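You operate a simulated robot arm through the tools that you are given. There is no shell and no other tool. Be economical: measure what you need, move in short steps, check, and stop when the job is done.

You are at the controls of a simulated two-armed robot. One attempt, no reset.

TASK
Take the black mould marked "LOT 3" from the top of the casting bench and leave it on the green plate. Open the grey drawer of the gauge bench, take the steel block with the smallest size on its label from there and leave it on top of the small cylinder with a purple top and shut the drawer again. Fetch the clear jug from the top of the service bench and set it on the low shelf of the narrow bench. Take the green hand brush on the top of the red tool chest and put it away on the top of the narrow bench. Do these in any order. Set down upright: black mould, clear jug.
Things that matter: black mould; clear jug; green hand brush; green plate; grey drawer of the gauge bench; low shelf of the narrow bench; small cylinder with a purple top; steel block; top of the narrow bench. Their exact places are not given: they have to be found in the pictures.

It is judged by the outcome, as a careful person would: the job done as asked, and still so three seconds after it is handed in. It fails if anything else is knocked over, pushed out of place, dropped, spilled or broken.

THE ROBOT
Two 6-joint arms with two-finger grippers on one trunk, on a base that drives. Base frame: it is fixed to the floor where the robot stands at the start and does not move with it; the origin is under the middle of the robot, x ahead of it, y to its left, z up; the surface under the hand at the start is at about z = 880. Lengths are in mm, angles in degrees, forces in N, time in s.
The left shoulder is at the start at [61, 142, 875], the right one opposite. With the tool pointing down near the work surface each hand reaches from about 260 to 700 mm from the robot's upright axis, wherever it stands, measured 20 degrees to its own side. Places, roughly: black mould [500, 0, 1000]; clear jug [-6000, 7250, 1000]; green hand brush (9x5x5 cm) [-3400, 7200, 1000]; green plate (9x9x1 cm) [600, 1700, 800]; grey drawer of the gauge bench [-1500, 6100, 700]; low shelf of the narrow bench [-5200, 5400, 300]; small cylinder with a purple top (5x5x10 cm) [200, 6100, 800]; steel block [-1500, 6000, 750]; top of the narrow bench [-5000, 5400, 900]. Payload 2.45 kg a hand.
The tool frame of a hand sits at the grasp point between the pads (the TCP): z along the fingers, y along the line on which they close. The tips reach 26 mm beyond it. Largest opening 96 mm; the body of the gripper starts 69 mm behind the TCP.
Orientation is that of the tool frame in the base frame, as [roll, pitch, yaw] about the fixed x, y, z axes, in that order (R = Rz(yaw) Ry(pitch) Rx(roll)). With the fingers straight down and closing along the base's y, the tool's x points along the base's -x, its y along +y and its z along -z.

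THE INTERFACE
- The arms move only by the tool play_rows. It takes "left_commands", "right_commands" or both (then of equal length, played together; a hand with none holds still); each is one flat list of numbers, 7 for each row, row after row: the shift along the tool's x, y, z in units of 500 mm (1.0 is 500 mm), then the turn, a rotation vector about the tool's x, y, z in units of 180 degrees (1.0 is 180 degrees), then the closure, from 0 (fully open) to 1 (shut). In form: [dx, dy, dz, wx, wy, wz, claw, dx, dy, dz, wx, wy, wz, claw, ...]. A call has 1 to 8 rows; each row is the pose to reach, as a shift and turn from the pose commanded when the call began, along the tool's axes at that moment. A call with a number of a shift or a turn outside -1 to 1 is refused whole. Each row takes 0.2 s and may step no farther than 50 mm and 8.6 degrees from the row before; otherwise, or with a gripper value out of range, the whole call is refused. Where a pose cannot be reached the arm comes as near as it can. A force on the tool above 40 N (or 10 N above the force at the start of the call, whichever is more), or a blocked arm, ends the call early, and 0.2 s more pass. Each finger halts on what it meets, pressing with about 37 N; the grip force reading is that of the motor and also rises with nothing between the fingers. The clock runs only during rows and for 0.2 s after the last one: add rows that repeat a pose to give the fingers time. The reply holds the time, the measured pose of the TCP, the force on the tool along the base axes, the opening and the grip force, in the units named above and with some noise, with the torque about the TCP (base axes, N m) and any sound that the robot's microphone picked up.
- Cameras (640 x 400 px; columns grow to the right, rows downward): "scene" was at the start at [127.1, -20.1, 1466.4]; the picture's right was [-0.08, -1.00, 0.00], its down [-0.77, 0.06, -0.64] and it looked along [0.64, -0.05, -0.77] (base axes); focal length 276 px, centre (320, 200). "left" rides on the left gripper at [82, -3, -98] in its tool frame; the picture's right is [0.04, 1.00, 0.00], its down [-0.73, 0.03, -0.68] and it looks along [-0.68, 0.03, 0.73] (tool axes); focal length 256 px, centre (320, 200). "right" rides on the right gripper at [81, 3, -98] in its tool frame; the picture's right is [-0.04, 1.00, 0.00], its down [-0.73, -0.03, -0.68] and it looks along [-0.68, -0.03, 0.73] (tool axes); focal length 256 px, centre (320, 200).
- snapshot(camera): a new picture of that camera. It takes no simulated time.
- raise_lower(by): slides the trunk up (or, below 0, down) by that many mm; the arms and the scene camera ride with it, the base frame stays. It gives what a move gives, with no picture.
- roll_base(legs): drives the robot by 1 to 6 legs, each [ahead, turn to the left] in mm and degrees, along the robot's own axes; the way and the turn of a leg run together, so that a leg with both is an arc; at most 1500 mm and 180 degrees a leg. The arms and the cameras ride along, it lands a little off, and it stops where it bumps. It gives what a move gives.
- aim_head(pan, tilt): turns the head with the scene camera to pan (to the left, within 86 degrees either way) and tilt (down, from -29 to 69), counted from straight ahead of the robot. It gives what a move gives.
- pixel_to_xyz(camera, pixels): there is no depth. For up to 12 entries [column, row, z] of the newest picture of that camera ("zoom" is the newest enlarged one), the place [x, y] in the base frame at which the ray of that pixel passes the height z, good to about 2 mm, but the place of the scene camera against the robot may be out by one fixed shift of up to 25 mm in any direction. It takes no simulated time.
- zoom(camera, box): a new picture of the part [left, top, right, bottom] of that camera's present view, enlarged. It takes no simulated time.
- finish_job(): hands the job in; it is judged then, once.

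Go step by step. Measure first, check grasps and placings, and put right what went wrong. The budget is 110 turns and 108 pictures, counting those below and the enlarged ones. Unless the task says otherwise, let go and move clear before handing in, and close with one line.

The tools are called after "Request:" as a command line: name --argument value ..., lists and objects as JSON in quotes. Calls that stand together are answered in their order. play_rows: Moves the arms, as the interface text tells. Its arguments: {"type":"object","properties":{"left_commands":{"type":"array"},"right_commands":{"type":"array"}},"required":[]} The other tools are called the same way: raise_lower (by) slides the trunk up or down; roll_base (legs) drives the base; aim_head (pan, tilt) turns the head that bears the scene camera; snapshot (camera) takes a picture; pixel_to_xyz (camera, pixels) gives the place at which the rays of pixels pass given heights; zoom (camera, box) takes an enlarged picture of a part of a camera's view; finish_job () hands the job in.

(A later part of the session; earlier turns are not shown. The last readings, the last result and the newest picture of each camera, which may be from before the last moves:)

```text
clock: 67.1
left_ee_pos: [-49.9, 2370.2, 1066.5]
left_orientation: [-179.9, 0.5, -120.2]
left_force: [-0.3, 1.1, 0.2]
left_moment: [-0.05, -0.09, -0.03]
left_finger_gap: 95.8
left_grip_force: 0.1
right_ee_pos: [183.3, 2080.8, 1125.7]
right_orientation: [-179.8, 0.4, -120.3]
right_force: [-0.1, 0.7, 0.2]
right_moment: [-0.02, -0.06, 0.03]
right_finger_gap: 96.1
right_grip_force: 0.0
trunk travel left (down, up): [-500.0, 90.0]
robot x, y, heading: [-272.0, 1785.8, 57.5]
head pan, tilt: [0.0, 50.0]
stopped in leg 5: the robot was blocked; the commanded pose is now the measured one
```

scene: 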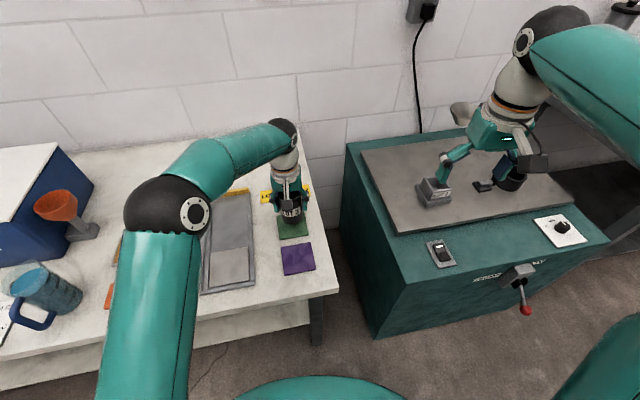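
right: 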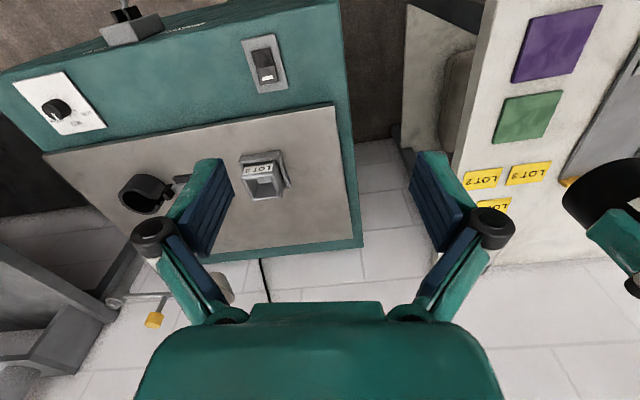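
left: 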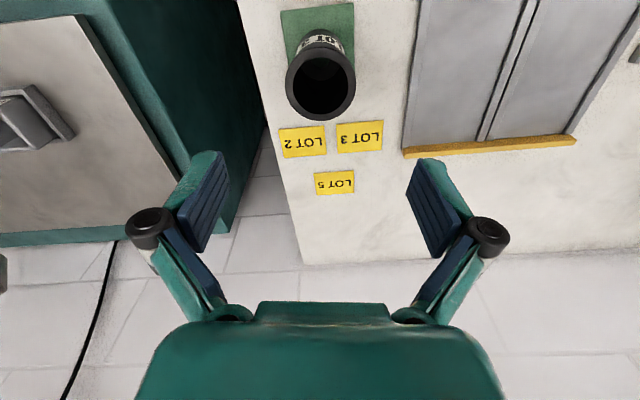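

The arm call was refused but the drive went well up to 57.5°. I now draw the hands in.

Request:
play_rows --left_commands '[0.08, 0, 0, 0, 0, 0, 0, 0.17, 0, 0, 0, 0, 0, 0, 0.26, 0, 0, 0, 0, 0, 0, 0.35, 0, -0.03, 0, 0, 0, 0.5, 0.42, 0, -0.07, 0, 0, 0, 1]' --right_commands '[0.04, 0, 0, 0, 0, 0, 0, 0.08, 0, 0, 0, 0, 0, 0, 0.12, 0, 0, 0, 0, 0, 0, 0.16, 0, 0, 0, 0, 0, 0.5, 0.16, 0, 0, 0, 0, 0, 1]'

Request:
roll_base --legs '[[0, 16], [0, 16.5]]'

Request:
aim_head --pan 0 --tilt 15

Request:
snapshot --camera "scene"

```text
clock: 68.3
left_ee_pos: [-153.4, 2186.1, 1100.6]
left_orientation: [-180.0, 0.6, -120.3]
left_force: [-0.4, -0.6, 0.0]
left_moment: [-0.02, 0.0, -0.01]
left_finger_gap: 14.0
left_grip_force: 3.0
right_ee_pos: [145.9, 2009.8, 1125.5]
right_orientation: [-179.9, 0.4, -120.3]
right_force: [0.4, 0.3, 0.8]
right_moment: [0.0, -0.02, 0.03]
right_finger_gap: 14.5
right_grip_force: 3.6
trunk travel left (down, up): [-500.0, 90.0]
robot x, y, heading: [-269.4, 1784.8, 57.4]
head pan, tilt: [0.0, 50.0]
```

```text
clock: 70.8
left_ee_pos: [-383.1, 2190.2, 1101.5]
left_orientation: [180.0, 0.5, -87.9]
left_force: [-0.2, -0.1, 0.6]
left_moment: [0.04, 0.0, -0.02]
left_finger_gap: 0.0
left_grip_force: 28.3
right_ee_pos: [-37.6, 2198.6, 1125.3]
right_orientation: [-179.9, 0.4, -87.9]
right_force: [0.8, -0.7, -0.2]
right_moment: [-0.01, 0.03, -0.01]
right_finger_gap: 0.0
right_grip_force: 28.3
trunk travel left (down, up): [-500.0, 90.0]
robot x, y, heading: [-251.6, 1788.9, 89.7]
head pan, tilt: [0.0, 50.0]
```

```text
clock: 71.8
left_ee_pos: [-383.7, 2188.8, 1101.7]
left_orientation: [179.9, 0.5, -88.0]
left_force: [0.4, 0.1, -0.1]
left_moment: [0.04, 0.0, 0.0]
left_finger_gap: 0.0
left_grip_force: 28.2
right_ee_pos: [-37.6, 2199.3, 1125.0]
right_orientation: [-179.9, 0.4, -87.8]
right_force: [0.8, -0.2, -0.2]
right_moment: [-0.02, -0.02, 0.02]
right_finger_gap: 0.0
right_grip_force: 28.6
trunk travel left (down, up): [-500.0, 90.0]
robot x, y, heading: [-250.7, 1787.0, 90.2]
head pan, tilt: [0.0, 15.0]
```

```text
78 pictures are left
```

scene: 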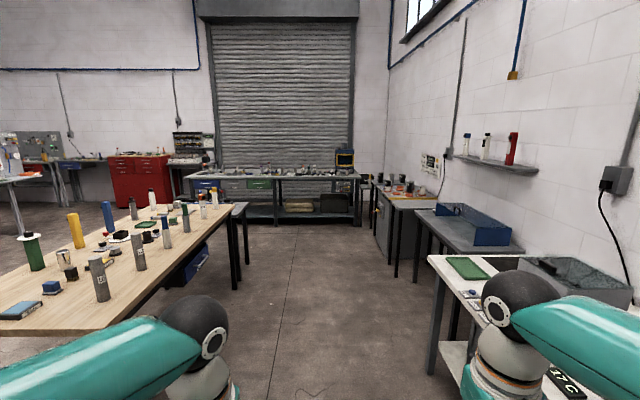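

The far bench (rows 170–215) carries drawers; I enlarge it and the chest.

Request:
zoom --camera "scene" --box '[160, 130, 400, 230]'

Request:
pixel_to_xyz --camera "scene" --pixels '[[360, 226, 0], [276, 224, 0], [247, 264, 0], [394, 274, 0], [360, 178, 850], [190, 178, 850], [430, 372, 0], [272, 175, 850]]'

```text
2.67 times, centred on (280, 180) of scene
```

zoom: 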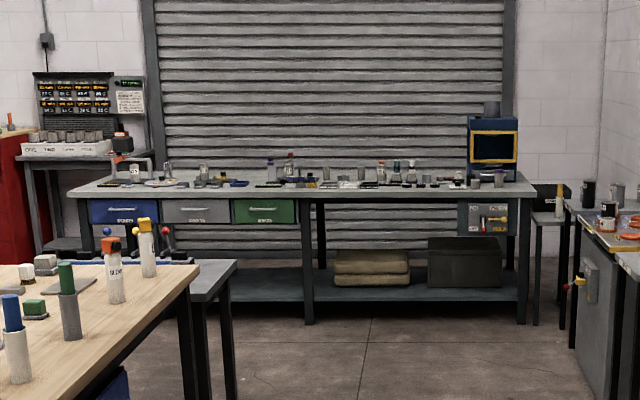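

```text
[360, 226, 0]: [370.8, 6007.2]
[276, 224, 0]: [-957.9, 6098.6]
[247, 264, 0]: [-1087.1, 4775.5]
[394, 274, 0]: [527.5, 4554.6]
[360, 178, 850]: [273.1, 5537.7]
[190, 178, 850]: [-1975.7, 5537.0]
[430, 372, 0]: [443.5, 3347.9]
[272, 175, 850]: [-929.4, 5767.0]
```

The grey drawer is at enlarged (197,212), middle of three. The aisle at x about -250 is free; I drive up it and look left.

Request:
roll_base --legs '[[1000, 0], [1000, 0], [1150, 0]]'

Request:
aim_head --pan 50 --tilt 25

Request:
snapshot --camera "scene"

Request:
aim_head --pan -30 --tilt 25

Request:
snapshot --camera "scene"

```text
clock: 87.4
left_ee_pos: [-382.8, 5341.4, 1101.7]
left_orientation: [179.9, 0.5, -88.2]
left_force: [0.5, 0.1, -0.1]
left_moment: [-0.02, -0.01, 0.0]
left_finger_gap: 0.0
left_grip_force: 28.2
right_ee_pos: [-35.7, 5349.1, 1126.1]
right_orientation: [-179.9, 0.4, -88.2]
right_force: [0.5, 0.7, 0.0]
right_moment: [-0.05, 0.01, 0.0]
right_finger_gap: 0.0
right_grip_force: 28.6
trunk travel left (down, up): [-500.0, 90.0]
robot x, y, heading: [-250.5, 4937.7, 89.4]
head pan, tilt: [0.0, 15.0]
```

```text
clock: 88.6
left_ee_pos: [-383.0, 5343.0, 1102.5]
left_orientation: [180.0, 0.5, -88.2]
left_force: [0.0, 0.8, 0.1]
left_moment: [-0.01, 0.0, 0.01]
left_finger_gap: 0.0
left_grip_force: 28.9
right_ee_pos: [-36.0, 5349.4, 1126.4]
right_orientation: [-179.9, 0.3, -88.3]
right_force: [0.5, -0.5, 0.3]
right_moment: [0.01, -0.02, -0.01]
right_finger_gap: 0.0
right_grip_force: 28.6
trunk travel left (down, up): [-500.0, 90.0]
robot x, y, heading: [-253.9, 4942.6, 89.8]
head pan, tilt: [50.0, 25.0]
```

```text
76 pictures are left
```

scene: 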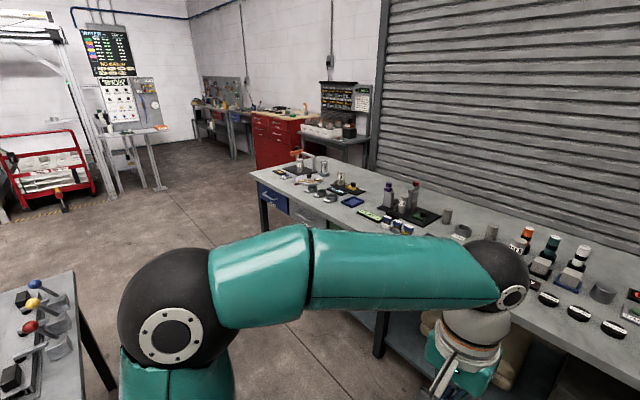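

```text
clock: 90.1
left_ee_pos: [-383.3, 5340.6, 1101.5]
left_orientation: [-180.0, 0.5, -88.2]
left_force: [-0.4, 0.0, 0.7]
left_moment: [-0.02, -0.01, -0.01]
left_finger_gap: 0.0
left_grip_force: 28.4
right_ee_pos: [-35.0, 5348.8, 1125.7]
right_orientation: [-179.9, 0.4, -88.2]
right_force: [0.0, -0.3, 0.4]
right_moment: [0.0, -0.01, -0.01]
right_finger_gap: 0.0
right_grip_force: 28.6
trunk travel left (down, up): [-500.0, 90.0]
robot x, y, heading: [-249.1, 4940.9, 89.8]
head pan, tilt: [-30.0, 25.0]
```

```text
75 pictures are left
```

scene: 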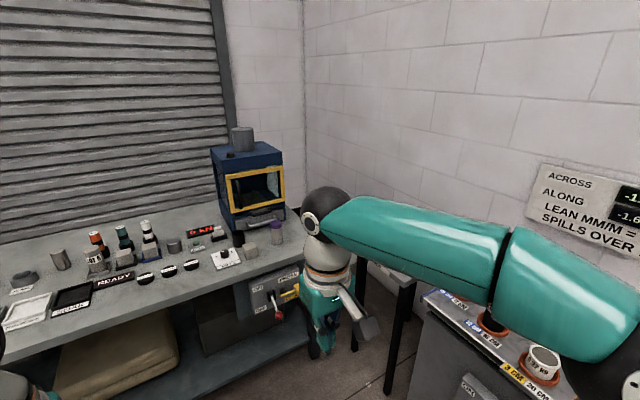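

The purple-topped cylinder stands at (275,232), right of the bench. I enlarge it and measure.

Request:
zoom --camera "scene" --box '[180, 190, 320, 280]'

Request:
pixel_to_xyz --camera "scene" --pixels '[[276, 243, 800], [276, 224, 900], [100, 329, 800], [240, 272, 800], [303, 243, 800], [253, 258, 800]]'

```text
4.44 times, centred on (250, 235) of scene
```

zoom: 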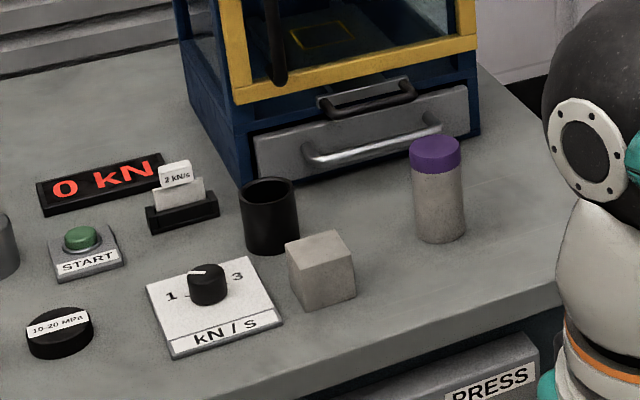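

```text
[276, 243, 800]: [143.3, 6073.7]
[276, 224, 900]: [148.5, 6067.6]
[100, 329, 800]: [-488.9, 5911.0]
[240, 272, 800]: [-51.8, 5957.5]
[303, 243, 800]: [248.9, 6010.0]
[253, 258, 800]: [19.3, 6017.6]
```

The cylinder is at about [145,6071], top near 900. Next the drawer side: I check the corner of the grey table on the left to see the passage width.

Request:
aim_head --pan 75 --tilt 35

Request:
snapshot --camera "scene"

```text
clock: 92.0
left_ee_pos: [-382.2, 5342.7, 1101.0]
left_orientation: [179.9, 0.5, -88.3]
left_force: [-0.2, 0.6, 1.0]
left_moment: [0.04, -0.01, 0.01]
left_finger_gap: 0.0
left_grip_force: 29.0
right_ee_pos: [-36.0, 5349.8, 1125.9]
right_orientation: [-179.9, 0.5, -88.1]
right_force: [-0.5, 0.6, 0.1]
right_moment: [-0.01, 0.02, -0.01]
right_finger_gap: 0.1
right_grip_force: 28.0
trunk travel left (down, up): [-500.0, 90.0]
robot x, y, heading: [-251.6, 4943.2, 90.0]
head pan, tilt: [75.0, 35.0]
```

```text
73 pictures are left
```

scene: 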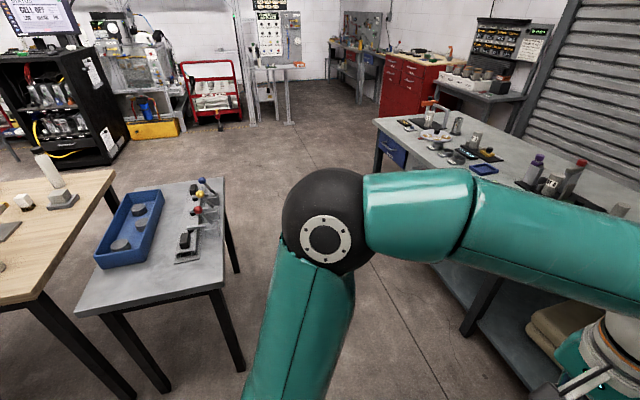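

Request:
pixel_to_xyz --camera "scene" --pixels '[[241, 370, 0], [236, 272, 0], [222, 288, 750], [222, 178, 750], [378, 125, 800], [395, 170, 0], [470, 332, 0], [285, 124, 0], [380, 120, 0]]'

```text
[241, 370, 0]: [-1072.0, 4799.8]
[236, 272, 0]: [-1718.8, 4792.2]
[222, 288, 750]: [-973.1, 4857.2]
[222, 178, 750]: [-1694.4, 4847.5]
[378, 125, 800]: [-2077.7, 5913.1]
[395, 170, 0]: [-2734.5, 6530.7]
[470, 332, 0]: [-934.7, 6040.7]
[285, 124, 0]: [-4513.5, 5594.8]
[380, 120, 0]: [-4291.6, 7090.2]
```

The passage between the grey table (y 4850) and the gauge bench (y 5913) is about 1060 mm wide. I go to its middle and turn left.

Request:
roll_base --legs '[[430, 0], [0, 18], [0, 18], [0, 18], [0, 18], [0, 18]]'

```text
clock: 100.2
left_ee_pos: [-659.6, 5247.0, 1102.5]
left_orientation: [-179.9, 0.5, 0.3]
left_force: [-0.3, -0.9, -0.6]
left_moment: [0.05, 0.0, 0.02]
left_finger_gap: 0.1
left_grip_force: 28.3
right_ee_pos: [-659.0, 5593.5, 1126.6]
right_orientation: [-179.8, 0.4, 0.2]
right_force: [0.3, 0.0, -0.8]
right_moment: [0.05, -0.01, 0.02]
right_finger_gap: 0.3
right_grip_force: 28.5
trunk travel left (down, up): [-500.0, 90.0]
robot x, y, heading: [-253.7, 5419.9, 180.1]
head pan, tilt: [75.0, 35.0]
stopped in leg 6: the robot was blocked; the commanded pose is now the measured one
```

Turned to 180°. I drive ahead 1200 mm and turn right to face the drawers.

Request:
roll_base --legs '[[1200, 0], [0, -18], [0, -18], [0, -18], [0, -18], [0, -18]]'

Request:
aim_head --pan 0 --tilt 50

Request:
snapshot --camera "scene"

```text
clock: 111.8
left_ee_pos: [-1655.4, 5829.9, 1102.8]
left_orientation: [179.8, 0.4, -86.2]
left_force: [0.8, 0.1, 0.2]
left_moment: [-0.03, 0.07, 0.0]
left_finger_gap: 0.1
left_grip_force: 27.9
right_ee_pos: [-1309.7, 5848.9, 1126.1]
right_orientation: [179.9, 0.3, -86.2]
right_force: [1.4, 0.3, 0.3]
right_moment: [-0.01, 0.05, 0.01]
right_finger_gap: 0.0
right_grip_force: 28.6
trunk travel left (down, up): [-500.0, 90.0]
robot x, y, heading: [-1512.0, 5426.7, 91.6]
head pan, tilt: [75.0, 35.0]
stopped in leg 6: the robot was blocked; the commanded pose is now the measured one
```

```text
clock: 113.3
left_ee_pos: [-1659.6, 5829.3, 1103.1]
left_orientation: [180.0, 0.5, -86.4]
left_force: [0.6, -0.7, 0.1]
left_moment: [0.02, 0.01, 0.0]
left_finger_gap: 0.0
left_grip_force: 28.0
right_ee_pos: [-1312.1, 5848.2, 1126.8]
right_orientation: [180.0, 0.5, -86.3]
right_force: [0.2, -0.1, -0.4]
right_moment: [0.0, -0.06, -0.01]
right_finger_gap: 0.0
right_grip_force: 28.3
trunk travel left (down, up): [-500.0, 90.0]
robot x, y, heading: [-1514.7, 5425.0, 91.6]
head pan, tilt: [0.0, 50.0]
```

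```text
72 pictures are left
```

scene: 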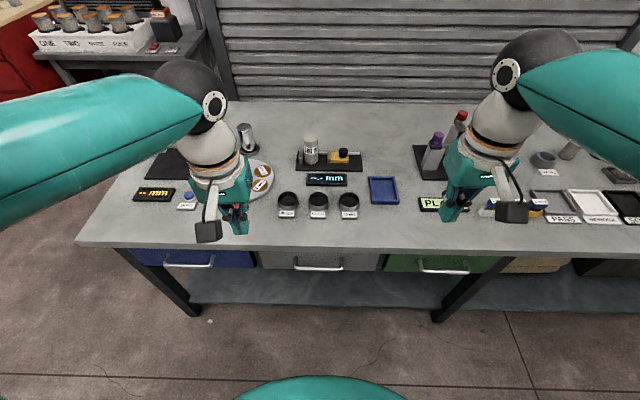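

The grey drawer is straight ahead with its handle at (318,266). I measure handle and edge, and enlarge.

Request:
zoom --camera "scene" --box '[240, 170, 400, 290]'

Request:
pixel_to_xyz --camera "scene" --pixels '[[320, 266, 730], [295, 264, 730], [343, 267, 730], [320, 252, 800], [320, 270, 700], [258, 268, 700], [382, 270, 700]]'

```text
3.33 times, centred on (320, 230) of scene
```

zoom: 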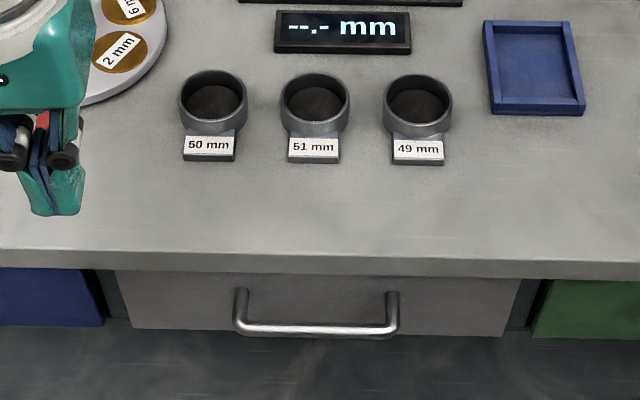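

```text
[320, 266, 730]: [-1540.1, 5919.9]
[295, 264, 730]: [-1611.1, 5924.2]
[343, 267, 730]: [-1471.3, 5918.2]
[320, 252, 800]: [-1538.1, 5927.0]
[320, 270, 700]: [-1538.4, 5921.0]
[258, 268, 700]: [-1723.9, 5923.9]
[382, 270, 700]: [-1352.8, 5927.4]
```

The handle bar spans x about -1611..-1471. I lower the trunk 180 mm so both hands work at drawer height, which also gives a second view for its height.

Request:
raise_lower --by -180

Request:
zoom --camera "scene" --box '[240, 170, 400, 290]'

```text
clock: 115.3
left_ee_pos: [-1659.2, 5828.9, 923.8]
left_orientation: [-180.0, 0.6, -86.2]
left_force: [-0.5, -0.1, -0.4]
left_moment: [0.02, -0.02, 0.0]
left_finger_gap: 0.0
left_grip_force: 29.2
right_ee_pos: [-1312.5, 5847.7, 948.3]
right_orientation: [-179.9, 0.4, -86.2]
right_force: [0.5, -0.8, 0.9]
right_moment: [0.02, -0.04, 0.02]
right_finger_gap: 0.0
right_grip_force: 29.1
trunk travel left (down, up): [-320.0, 270.0]
robot x, y, heading: [-1515.7, 5423.9, 91.7]
head pan, tilt: [0.0, 50.0]
```

```text
3.33 times, centred on (320, 230) of scene
```

zoom: 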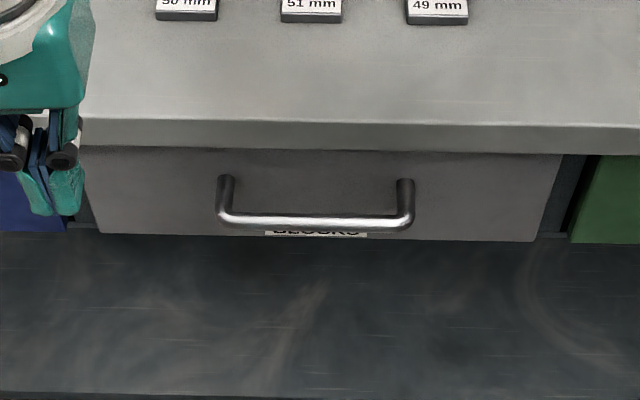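

The bar is now at (315,221) of the enlarged picture, before it was (317,330). I compare.

Request:
pixel_to_xyz --camera "zoom" --pixels '[[315, 221, 660], [315, 221, 700], [315, 221, 740], [220, 221, 700], [412, 221, 700], [315, 140, 760], [315, 122, 800], [315, 238, 660], [227, 180, 720]]'

```text
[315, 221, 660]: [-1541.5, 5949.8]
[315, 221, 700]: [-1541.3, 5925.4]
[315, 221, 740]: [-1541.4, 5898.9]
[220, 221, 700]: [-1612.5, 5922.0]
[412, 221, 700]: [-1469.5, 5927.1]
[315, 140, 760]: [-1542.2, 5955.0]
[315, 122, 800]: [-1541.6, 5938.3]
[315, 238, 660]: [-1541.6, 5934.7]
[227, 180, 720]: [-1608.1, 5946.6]
```

The bar comes out near z 708, y 5920–5930. I back off 100 mm for room and start turning the right hand to point forward with fingers closing vertically.

Request:
roll_base --legs '[[-100, 0]]'

Request:
play_rows --right_commands '[0, 0, 0, 0.0275, -0.0275, -0.0275, 0.5, 0, 0, 0, 0.055, -0.055, -0.055, 0, 0, 0, 0, 0.0825, -0.0825, -0.0825, 0, 0, 0, 0, 0.11, -0.11, -0.11, 0, 0, 0, 0, 0.1375, -0.1375, -0.1375, 0, 0, 0, 0, 0.165, -0.165, -0.165, 0, 0, 0, 0, 0.1925, -0.1925, -0.1925, 0]'

Request:
play_rows --right_commands '[0, 0, 0, 0.0275, -0.0275, -0.0275, 0, 0, 0, 0, 0.055, -0.055, -0.055, 0, 0, 0, 0, 0.0825, -0.0825, -0.0825, 0, 0, 0, 0, 0.11, -0.11, -0.11, 0, 0, 0, 0, 0.1375, -0.1375, -0.1375, 0, 0, 0, 0, 0.165, -0.165, -0.165, 0, 0, 0, 0, 0.1925, -0.1925, -0.1925, 0]'

Request:
snapshot --camera "scene"

Request:
snapshot --camera "right"

```text
clock: 116.4
left_ee_pos: [-1655.5, 5727.0, 924.3]
left_orientation: [179.9, 0.6, -86.3]
left_force: [0.3, -0.5, 0.4]
left_moment: [0.05, -0.02, -0.01]
left_finger_gap: 0.2
left_grip_force: 28.7
right_ee_pos: [-1309.6, 5746.8, 948.4]
right_orientation: [179.9, 0.6, -86.2]
right_force: [0.0, 0.1, 0.5]
right_moment: [0.03, 0.02, 0.02]
right_finger_gap: 0.0
right_grip_force: 29.0
trunk travel left (down, up): [-320.0, 270.0]
robot x, y, heading: [-1507.3, 5328.0, 91.4]
head pan, tilt: [0.0, 50.0]
```

```text
clock: 118.0
left_ee_pos: [-1656.2, 5728.3, 924.9]
left_orientation: [180.0, 0.6, -86.3]
left_force: [0.3, 0.1, 0.4]
left_moment: [-0.02, -0.03, -0.01]
left_finger_gap: 0.0
left_grip_force: 28.3
right_ee_pos: [-1310.3, 5747.3, 948.8]
right_orientation: [-134.5, 19.7, -41.0]
right_force: [0.1, 0.4, 0.3]
right_moment: [0.01, 0.02, -0.03]
right_finger_gap: 95.9
right_grip_force: 0.1
trunk travel left (down, up): [-320.0, 270.0]
robot x, y, heading: [-1508.1, 5330.1, 91.6]
head pan, tilt: [0.0, 50.0]
```

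```text
clock: 119.6
left_ee_pos: [-1655.3, 5728.6, 925.0]
left_orientation: [180.0, 0.6, -86.4]
left_force: [-0.2, 0.5, 0.1]
left_moment: [0.03, 0.0, 0.02]
left_finger_gap: 0.5
left_grip_force: 28.2
right_ee_pos: [-1318.0, 5799.3, 1010.7]
right_orientation: [-89.9, 0.0, 3.4]
right_force: [0.7, -0.1, 0.1]
right_moment: [0.0, 0.01, -0.01]
right_finger_gap: 96.0
right_grip_force: 0.0
right hand out of reach, approached as far as the arm can: row 3, 4, 5, 6, 7
trunk travel left (down, up): [-320.0, 270.0]
robot x, y, heading: [-1510.8, 5325.4, 91.6]
head pan, tilt: [0.0, 50.0]
```

```text
69 pictures are left
```

scene: 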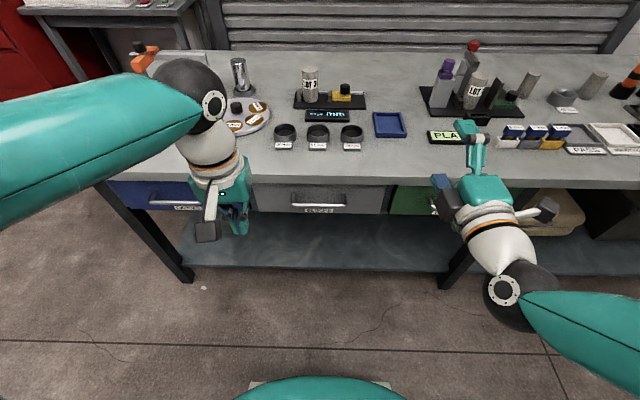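

```text
68 pictures are left
```

right: 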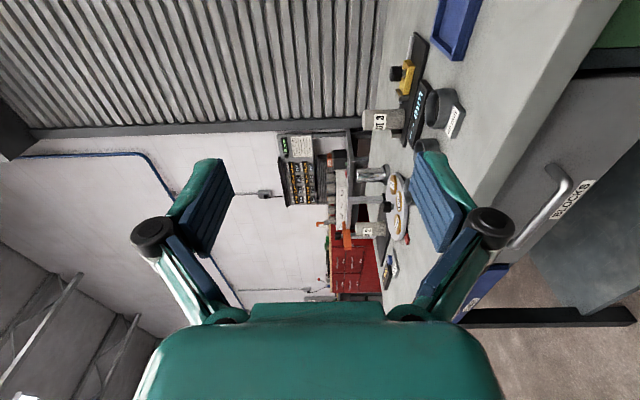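

The right hand now points forward; the bar with the label "BLOCKS" shows at (545,215). I move part of the way toward a point in front of the handle and check where it lands.

Request:
play_rows --right_commands '[-0.06, -0.0, 0.03, 0, 0.004, 0, 0, -0.12, 0.04, 0.06, 0, 0.008, 0, 0, -0.18, 0.1, 0.08, 0, 0.012, 0, 0, -0.24, 0.16, 0.1, 0, 0.016, 0, 0, -0.3, 0.22, 0.13, 0, 0.019, 0, 0, -0.34, 0.296, 0.13, 0, 0.019, 0, 0]'

Request:
snapshot --camera "right"

```text
clock: 121.0
left_ee_pos: [-1655.9, 5728.3, 924.7]
left_orientation: [-180.0, 0.5, -86.4]
left_force: [0.0, 0.1, -0.2]
left_moment: [-0.02, -0.03, -0.01]
left_finger_gap: 0.0
left_grip_force: 28.5
right_ee_pos: [-1490.3, 5856.1, 864.0]
right_orientation: [-89.5, 0.0, 0.4]
right_force: [-0.2, 0.3, -0.6]
right_moment: [-0.01, 0.01, -0.01]
right_finger_gap: 95.9
right_grip_force: 0.0
trunk travel left (down, up): [-320.0, 270.0]
robot x, y, heading: [-1508.7, 5326.9, 91.6]
head pan, tilt: [0.0, 50.0]
```

```text
67 pictures are left
```

right: 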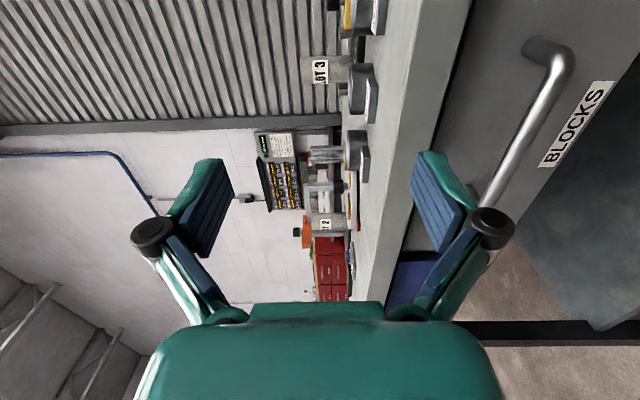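

The shift counts from the measured pose. I compute rays to the bar (520,130) and its end (558,62).

Request:
pixel_to_xyz --camera "right" --pixels '[[527, 130, 690], [527, 130, 700], [527, 130, 710], [527, 130, 720], [562, 62, 690], [562, 62, 700], [562, 62, 710], [562, 62, 720], [500, 180, 710]]'

```text
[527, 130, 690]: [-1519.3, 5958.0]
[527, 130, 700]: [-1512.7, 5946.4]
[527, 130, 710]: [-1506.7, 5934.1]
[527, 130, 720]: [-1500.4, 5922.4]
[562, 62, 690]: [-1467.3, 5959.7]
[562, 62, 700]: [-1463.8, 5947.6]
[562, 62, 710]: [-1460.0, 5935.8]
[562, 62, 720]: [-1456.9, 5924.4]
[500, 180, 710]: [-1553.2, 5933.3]
```

I lower the hand 100 mm for a second view to triangulate the bar.

Request:
play_rows --right_commands '[-0.02, 0.09, -0.02, 0, 0, 0, 0, -0.04, 0.18, -0.03, 0, 0, 0, 0, -0.06, 0.25, -0.03, 0, 0, 0, 0]'

Request:
snapshot --camera "right"

```text
clock: 121.8
left_ee_pos: [-1656.5, 5727.7, 924.0]
left_orientation: [-179.9, 0.4, -86.4]
left_force: [0.0, 0.2, -0.5]
left_moment: [0.04, 0.01, 0.01]
left_finger_gap: 0.0
left_grip_force: 28.8
right_ee_pos: [-1519.6, 5841.8, 737.7]
right_orientation: [-89.5, 0.1, 0.5]
right_force: [0.0, -1.2, -0.5]
right_moment: [-0.02, -0.01, -0.01]
right_finger_gap: 96.1
right_grip_force: 0.0
trunk travel left (down, up): [-320.0, 270.0]
robot x, y, heading: [-1511.9, 5325.0, 91.8]
head pan, tilt: [0.0, 50.0]
```

```text
66 pictures are left
```

right: 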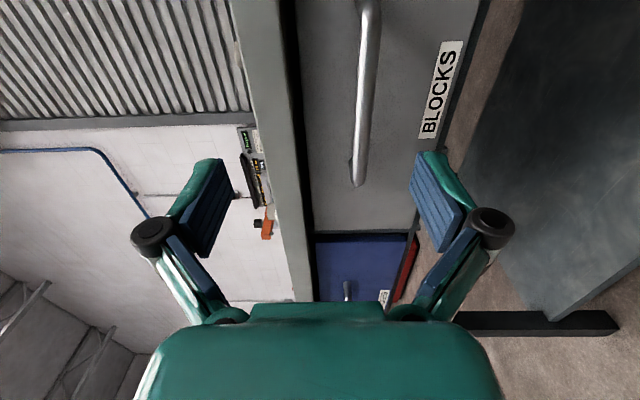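

Request:
pixel_to_xyz --camera "right" --pixels '[[364, 90, 700], [364, 90, 710], [364, 90, 715], [364, 90, 720], [358, 172, 710], [358, 172, 715], [358, 172, 720], [300, 100, 760], [420, 210, 660]]'

```text
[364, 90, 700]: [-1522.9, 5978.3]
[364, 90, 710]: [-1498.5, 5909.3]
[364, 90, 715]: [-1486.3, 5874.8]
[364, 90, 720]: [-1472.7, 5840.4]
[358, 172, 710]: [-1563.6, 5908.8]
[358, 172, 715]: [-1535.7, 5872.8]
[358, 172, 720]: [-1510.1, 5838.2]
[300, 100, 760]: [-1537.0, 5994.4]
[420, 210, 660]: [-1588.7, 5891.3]
```

The bar is at about z 706, y 5935, x -1590..-1462. I line up in height and advance 60 mm, then check.

Request:
play_rows --right_commands '[-0.012, 0.032, 0, 0, 0, 0, 0, -0.012, 0.062, 0.03, 0, 0, 0, 0, -0.012, 0.062, 0.08, 0, 0, 0, 0, -0.012, 0.062, 0.12, 0, 0, 0, 0]'

Request:
snapshot --camera "right"

```text
clock: 122.8
left_ee_pos: [-1655.7, 5728.0, 925.2]
left_orientation: [-179.9, 0.6, -86.3]
left_force: [-0.3, -0.8, 0.2]
left_moment: [0.0, 0.01, 0.02]
left_finger_gap: 0.0
left_grip_force: 28.3
right_ee_pos: [-1527.2, 5901.3, 707.1]
right_orientation: [-89.6, -0.1, 0.5]
right_force: [-0.3, -0.7, -0.8]
right_moment: [0.03, -0.03, 0.03]
right_finger_gap: 96.1
right_grip_force: 0.0
trunk travel left (down, up): [-320.0, 270.0]
robot x, y, heading: [-1509.8, 5327.2, 91.7]
head pan, tilt: [0.0, 50.0]
```

```text
65 pictures are left
```

right: 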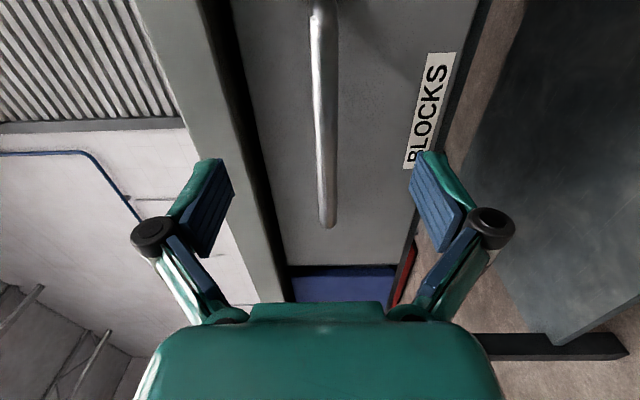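

The bar is centred between the fingers (column 325). I narrow the opening to clear the bench edge, advance the rest and close.

Request:
play_rows --right_commands '[0, 0, 0, 0, 0, 0, 0.45, 0, 0, 0, 0, 0, 0, 0.45, 0, 0, 0.02, 0, 0, 0, 0.45, 0, 0, 0.04, 0, 0, 0, 0.45, 0, 0, 0.056, 0, 0, 0, 0.45, 0, 0, 0.056, 0, 0, 0, 1, 0, 0, 0.056, 0, 0, 0, 1, 0, 0, 0.056, 0, 0, 0, 1]'

Request:
snapshot --camera "right"

```text
clock: 124.6
left_ee_pos: [-1656.8, 5730.4, 924.0]
left_orientation: [179.9, 0.4, -86.3]
left_force: [0.8, 0.1, 0.8]
left_moment: [0.0, -0.01, 0.02]
left_finger_gap: 0.1
left_grip_force: 28.8
right_ee_pos: [-1527.6, 5930.4, 704.9]
right_orientation: [-90.1, -0.1, 0.6]
right_force: [-0.5, -0.8, -18.0]
right_moment: [-0.21, 0.16, 0.42]
right_finger_gap: 13.2
right_grip_force: 39.6
trunk travel left (down, up): [-320.0, 270.0]
robot x, y, heading: [-1510.0, 5325.6, 91.9]
head pan, tilt: [0.0, 50.0]
```

```text
64 pictures are left
```

right: 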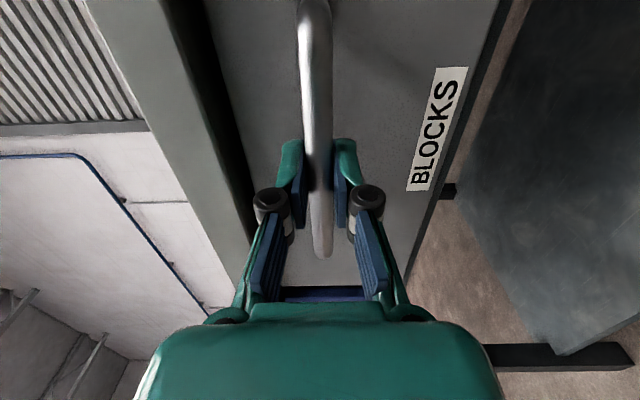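

The bar is gripped (gap 13 mm). I pull the drawer out with the arm.

Request:
play_rows --right_commands '[0, 0.006, -0.02, 0, 0, 0, 1, 0, 0.006, -0.06, 0, 0, 0, 1, 0, 0.006, -0.1, 0, 0, 0, 1, 0, 0.006, -0.14, 0, 0, 0, 1, 0, 0.006, -0.18, 0, 0, 0, 1, 0, 0.006, -0.22, 0, 0, 0, 1, 0, 0.006, -0.26, 0, 0, 0, 1]'

Request:
snapshot --camera "scene"

```text
clock: 126.2
left_ee_pos: [-1658.2, 5728.1, 924.3]
left_orientation: [-179.9, 0.6, -86.3]
left_force: [-0.7, 0.6, 0.0]
left_moment: [0.0, -0.03, -0.02]
left_finger_gap: 0.0
left_grip_force: 28.2
right_ee_pos: [-1512.1, 5815.3, 703.6]
right_orientation: [-89.9, 0.8, -1.1]
right_force: [-27.1, 0.1, -4.4]
right_moment: [-0.05, -0.93, 0.85]
right_finger_gap: 13.3
right_grip_force: 40.1
trunk travel left (down, up): [-320.0, 270.0]
robot x, y, heading: [-1511.7, 5328.3, 91.5]
head pan, tilt: [0.0, 50.0]
stopped in row 7 (right hand): the force on the tool passed its limit at 59 N (the readings are from after the stop); the commanded pose is now the measured one
```

```text
63 pictures are left
```

scene: 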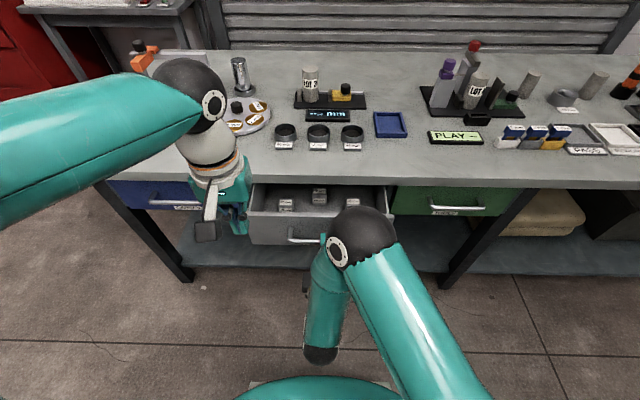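

The drawer is open by 115 mm and three blocks show at (287,205), (318,195), (353,205). I pull further by backing the base 90 mm.

Request:
roll_base --legs '[[-90, 0]]'

Request:
zoom --camera "scene" --box '[230, 130, 410, 260]'

```text
clock: 127.4
left_ee_pos: [-1655.7, 5636.1, 924.6]
left_orientation: [-179.7, 0.6, -86.2]
left_force: [-0.2, 0.1, -1.0]
left_moment: [0.03, 0.0, 0.02]
left_finger_gap: 0.1
left_grip_force: 28.8
right_ee_pos: [-1509.3, 5722.5, 703.9]
right_orientation: [-89.8, 0.8, -1.2]
right_force: [-28.6, 0.7, -2.0]
right_moment: [-0.08, -0.75, 0.31]
right_finger_gap: 13.1
right_grip_force: 39.6
trunk travel left (down, up): [-320.0, 270.0]
robot x, y, heading: [-1508.0, 5234.3, 91.7]
head pan, tilt: [0.0, 50.0]
```

```text
3.08 times, centred on (320, 195) of scene
```

zoom: 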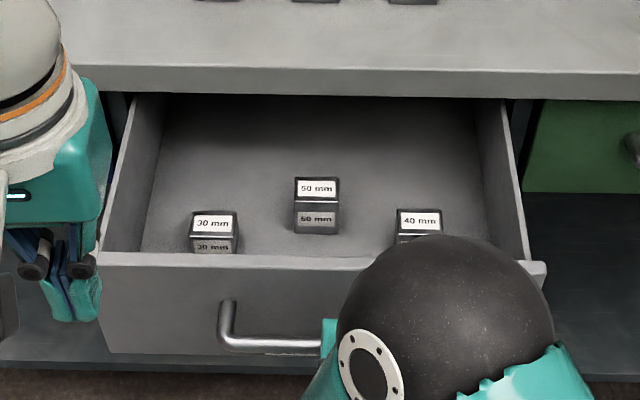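

Blocks read 30, 50 and 40 mm; the smallest is the left one at (213,230). I locate it and bring the left hand nearer for its camera.

Request:
pixel_to_xyz --camera "zoom" --pixels '[[213, 224, 690], [213, 224, 710], [213, 250, 670], [315, 190, 700]]'

Request:
play_rows --left_commands '[0, 0, 0, 0, 0, 0, 0.5, -0.05, 0, 0, 0, 0, 0, 0, -0.1, 0, 0, 0, 0, 0, 0]'

Request:
snapshot --camera "left"

```text
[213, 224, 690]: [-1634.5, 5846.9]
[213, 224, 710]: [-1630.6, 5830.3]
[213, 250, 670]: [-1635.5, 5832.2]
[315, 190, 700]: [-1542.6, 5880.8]
```

```text
clock: 128.2
left_ee_pos: [-1657.6, 5688.9, 925.9]
left_orientation: [-179.9, 0.6, -86.2]
left_force: [-0.5, -0.1, -0.9]
left_moment: [0.0, -0.02, -0.01]
left_finger_gap: 95.6
left_grip_force: 0.1
right_ee_pos: [-1508.9, 5723.6, 704.7]
right_orientation: [-89.8, 0.9, -1.2]
right_force: [-19.6, 0.5, -2.1]
right_moment: [0.05, -0.8, 0.68]
right_finger_gap: 13.4
right_grip_force: 39.8
trunk travel left (down, up): [-320.0, 270.0]
robot x, y, heading: [-1509.2, 5235.1, 92.0]
head pan, tilt: [0.0, 50.0]
```

```text
61 pictures are left
```

left: 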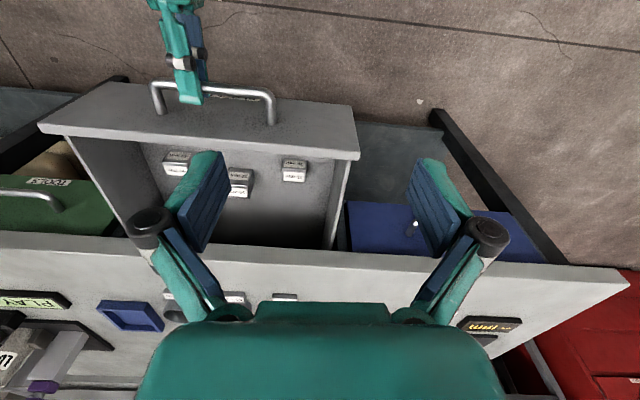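

The 30 mm block is at (294,172) in the left hand's view. I compute its place at candidate heights and enlarge.

Request:
pixel_to_xyz --camera "left" --pixels '[[294, 165, 670], [294, 165, 690], [294, 165, 710], [294, 180, 670], [283, 165, 690], [305, 165, 690], [358, 158, 755], [50, 126, 755], [240, 188, 690], [200, 240, 800]]'

Request:
zoom --camera "left" --box '[140, 130, 340, 220]'

```text
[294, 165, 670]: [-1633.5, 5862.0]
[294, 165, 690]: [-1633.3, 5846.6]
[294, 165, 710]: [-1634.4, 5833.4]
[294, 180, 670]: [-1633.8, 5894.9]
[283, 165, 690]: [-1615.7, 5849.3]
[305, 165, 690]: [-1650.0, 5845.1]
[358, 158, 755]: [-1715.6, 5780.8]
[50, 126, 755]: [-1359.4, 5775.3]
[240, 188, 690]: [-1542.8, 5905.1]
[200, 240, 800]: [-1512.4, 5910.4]
```

```text
3.20 times, centred on (240, 175) of left
```

zoom: 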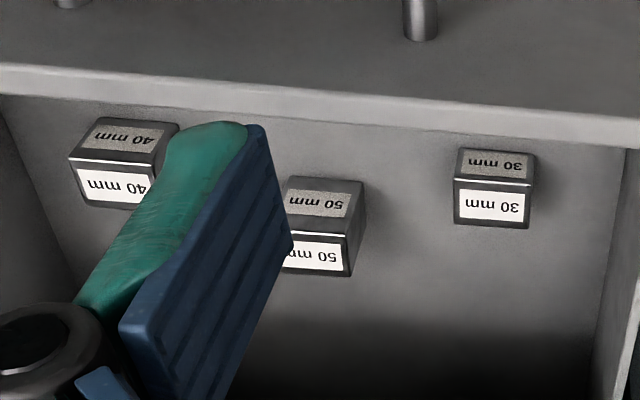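

The 30 mm block is confirmed as smallest. I move the left hand closer for a better fix of its position and height.

Request:
play_rows --left_commands '[-0.07, -0.02, 0.03, 0, 0, 0, 0.1, -0.13, -0.04, 0.07, 0, 0, 0, 0.25, -0.196, -0.063, 0.12, 0, 0, 0, 0.25]'

Request:
snapshot --camera "left"

```text
clock: 129.0
left_ee_pos: [-1632.0, 5789.0, 866.3]
left_orientation: [-179.9, 0.5, -86.2]
left_force: [-0.4, -0.5, -0.1]
left_moment: [0.02, 0.0, -0.03]
left_finger_gap: 72.2
left_grip_force: 0.1
right_ee_pos: [-1510.2, 5722.5, 704.7]
right_orientation: [-89.8, 1.0, -1.3]
right_force: [-19.6, -0.1, -2.9]
right_moment: [0.14, -0.81, 0.26]
right_finger_gap: 13.3
right_grip_force: 39.3
trunk travel left (down, up): [-320.0, 270.0]
robot x, y, heading: [-1501.2, 5236.7, 92.0]
head pan, tilt: [0.0, 50.0]
```

```text
59 pictures are left
```

left: 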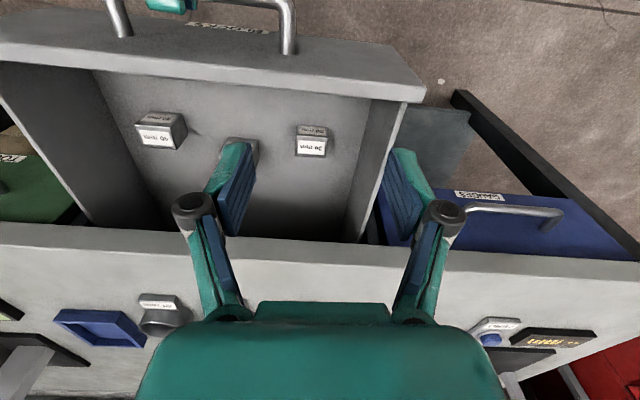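

Request:
pixel_to_xyz --camera "left" --pixels '[[311, 147, 670], [311, 147, 690], [311, 147, 710], [297, 147, 690], [326, 147, 690], [311, 138, 690], [311, 157, 690], [311, 126, 660], [422, 100, 755], [422, 88, 755], [300, 246, 800]]'

Request:
zoom --camera "left" --box '[270, 100, 350, 180]'

```text
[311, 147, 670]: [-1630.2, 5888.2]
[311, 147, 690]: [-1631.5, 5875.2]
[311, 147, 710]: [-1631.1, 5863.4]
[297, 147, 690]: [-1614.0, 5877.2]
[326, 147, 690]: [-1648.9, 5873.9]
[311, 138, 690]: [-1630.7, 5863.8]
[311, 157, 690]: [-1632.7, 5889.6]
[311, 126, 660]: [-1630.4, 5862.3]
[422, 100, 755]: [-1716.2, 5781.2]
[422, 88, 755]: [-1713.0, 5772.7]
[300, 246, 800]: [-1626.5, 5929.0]
```

```text
5.00 times, centred on (310, 140) of left
```

zoom: 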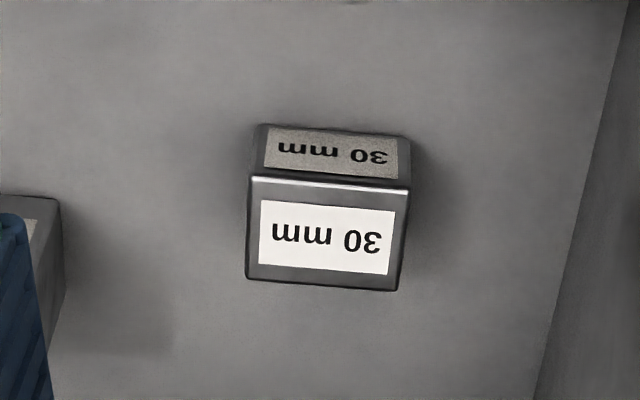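

The block's top centre is near [-1631,5876] with top about z 688. I go over it and down, keeping the tips just off the drawer floor.

Request:
play_rows --left_commands '[-0.087, -0.007, 0, 0, 0, 0, 0.25, -0.1736, -0.0135, 0, 0, 0, 0, 0.25, -0.1736, -0.0135, 0.09, 0, 0, 0, 0.25, -0.1736, -0.0135, 0.18, 0, 0, 0, 0.25, -0.1736, -0.0135, 0.26, 0, 0, 0, 0.25, -0.1736, -0.0135, 0.31, 0, 0, 0, 0.25, -0.1736, -0.0135, 0.334, 0, 0, 0, 0.25]'

Request:
snapshot --camera "left"

Request:
snapshot --camera "scene"

```text
clock: 130.6
left_ee_pos: [-1632.8, 5876.9, 700.5]
left_orientation: [-179.9, 0.6, -86.1]
left_force: [0.0, 0.3, 0.5]
left_moment: [-0.04, 0.01, 0.01]
left_finger_gap: 72.2
left_grip_force: 0.0
left hand out of reach, approached as far as the arm can: row 2
right_ee_pos: [-1509.0, 5724.4, 703.8]
right_orientation: [-89.8, 0.7, -1.2]
right_force: [-18.9, 1.1, -1.5]
right_moment: [0.02, -0.82, 0.28]
right_finger_gap: 13.4
right_grip_force: 39.7
trunk travel left (down, up): [-320.0, 270.0]
robot x, y, heading: [-1508.8, 5232.2, 91.5]
head pan, tilt: [0.0, 50.0]
```

```text
57 pictures are left
```

left: 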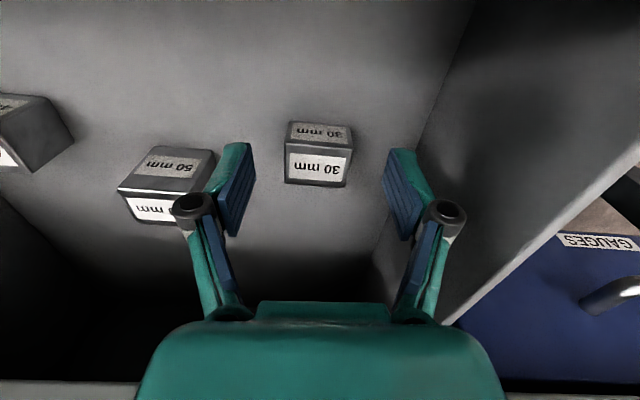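

```text
56 pictures are left
```

scene: 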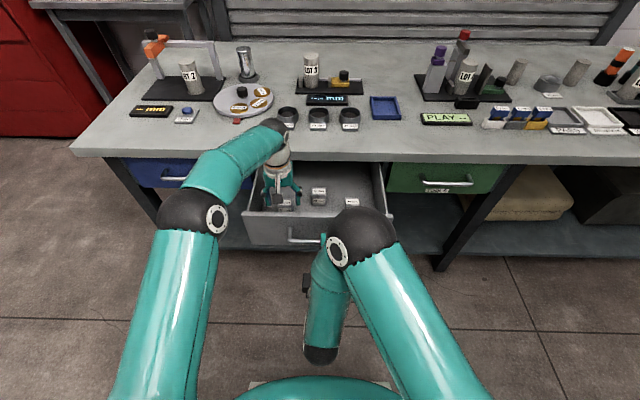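

Request:
pixel_to_xyz --camera "left" --pixels '[[318, 167, 650], [318, 167, 660], [318, 167, 670], [318, 167, 680], [318, 167, 690], [285, 167, 670], [351, 167, 670]]'

```text
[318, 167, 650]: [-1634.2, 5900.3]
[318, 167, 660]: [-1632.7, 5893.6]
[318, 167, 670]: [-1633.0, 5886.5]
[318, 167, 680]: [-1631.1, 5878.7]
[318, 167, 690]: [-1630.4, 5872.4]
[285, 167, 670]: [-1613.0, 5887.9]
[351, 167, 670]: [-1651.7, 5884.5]
```

Comparing widths of both views puts the block's top at about z 670 and its centre at y 5886. I correct, go down to 676 in small steps and close.

Request:
play_rows --left_commands '[-0.018, -0.002, 0.01, 0, 0, 0, 0.25, -0.018, -0.002, 0.025, 0, 0, 0, 0.25, -0.018, -0.002, 0.038, 0, 0, 0, 0.25, -0.018, -0.002, 0.05, 0, 0, 0, 0.25, -0.018, -0.002, 0.05, 0, 0, 0, 0.7, -0.018, -0.002, 0.05, 0, 0, 0, 1, -0.018, -0.002, 0.05, 0, 0, 0, 1]'

Request:
snapshot --camera "left"

```text
clock: 132.2
left_ee_pos: [-1630.9, 5885.1, 675.5]
left_orientation: [-179.9, 0.4, -86.2]
left_force: [0.1, 0.5, 0.2]
left_moment: [0.04, -0.02, 0.01]
left_finger_gap: 43.5
left_grip_force: 36.9
right_ee_pos: [-1508.7, 5723.5, 705.6]
right_orientation: [-89.8, 0.8, -1.2]
right_force: [-19.4, -0.2, -1.1]
right_moment: [0.0, -0.81, 0.33]
right_finger_gap: 13.2
right_grip_force: 40.1
trunk travel left (down, up): [-320.0, 270.0]
robot x, y, heading: [-1506.5, 5237.5, 91.8]
head pan, tilt: [0.0, 50.0]
```

```text
55 pictures are left
```

left: 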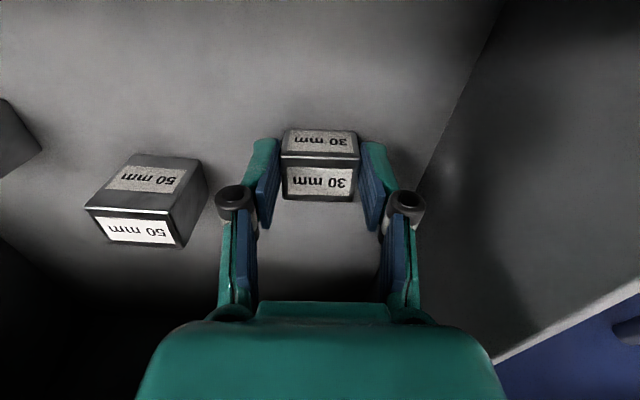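

The gap of 43.5 mm shows the block is wider and so lower than thought; the tips hold only its rim. I open, shift 11 mm forward, go 16 mm lower and close again.

Request:
play_rows --left_commands '[0, 0, 0, 0, 0, 0, 0.3, 0, 0, 0, 0, 0, 0, 0.3, -0.022, -0.002, 0.006, 0, 0, 0, 0.3, -0.022, -0.002, 0.018, 0, 0, 0, 0.3, -0.022, -0.002, 0.032, 0, 0, 0, 0.3, -0.022, -0.002, 0.032, 0, 0, 0, 0.7, -0.022, -0.002, 0.032, 0, 0, 0, 1, -0.022, -0.002, 0.032, 0, 0, 0, 1]'

Request:
snapshot --camera "left"

```text
clock: 134.0
left_ee_pos: [-1630.2, 5895.8, 660.1]
left_orientation: [-179.9, 0.5, -86.3]
left_force: [-1.0, 0.6, 0.8]
left_moment: [0.01, 0.11, 0.0]
left_finger_gap: 43.9
left_grip_force: 36.9
right_ee_pos: [-1509.1, 5723.4, 704.7]
right_orientation: [-89.8, 0.8, -1.3]
right_force: [-18.6, -0.3, -0.2]
right_moment: [-0.03, -0.79, 0.34]
right_finger_gap: 13.1
right_grip_force: 39.3
trunk travel left (down, up): [-320.0, 270.0]
robot x, y, heading: [-1508.9, 5236.6, 91.5]
head pan, tilt: [0.0, 50.0]
```

```text
54 pictures are left
```

left: 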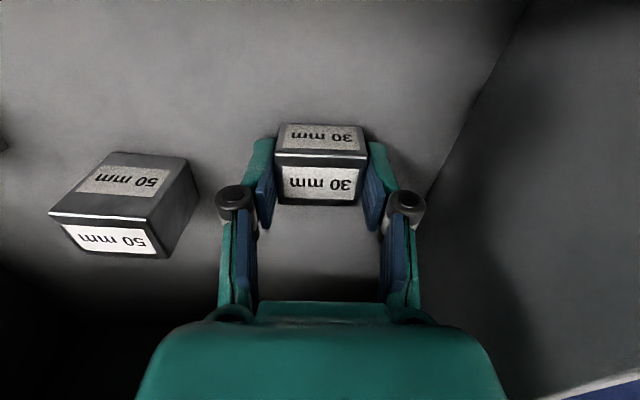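

The block now sits properly between the pads. I lift it clear of the drawer.

Request:
play_rows --left_commands '[0.01, 0, -0.05, 0, 0, 0, 1, 0.02, 0, -0.13, 0, 0, 0, 1, 0.02, 0, -0.22, 0, 0, 0, 1, 0.02, 0, -0.31, 0, 0, 0, 1, 0.02, 0, -0.4, 0, 0, 0, 1, 0.02, 0, -0.48, 0, 0, 0, 1]'

Request:
snapshot --camera "left"

```text
clock: 135.4
left_ee_pos: [-1632.3, 5839.4, 900.9]
left_orientation: [179.9, 0.1, -86.3]
left_force: [-0.7, -1.6, -2.6]
left_moment: [0.07, 0.0, -0.01]
left_finger_gap: 43.3
left_grip_force: 36.9
left hand out of reach, approached as far as the arm can: row 4, 5, 6
right_ee_pos: [-1509.6, 5720.6, 704.8]
right_orientation: [-90.0, 0.7, -1.3]
right_force: [-14.4, -1.7, -2.3]
right_moment: [-0.14, -0.78, 0.97]
right_finger_gap: 13.0
right_grip_force: 39.9
trunk travel left (down, up): [-320.0, 270.0]
robot x, y, heading: [-1505.5, 5230.3, 91.5]
head pan, tilt: [0.0, 50.0]
```

```text
53 pictures are left
```

left: 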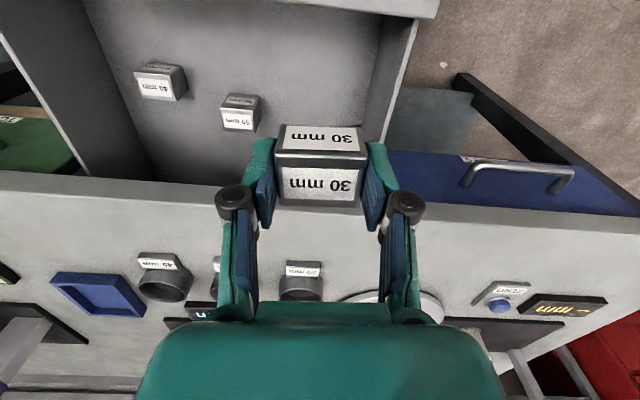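

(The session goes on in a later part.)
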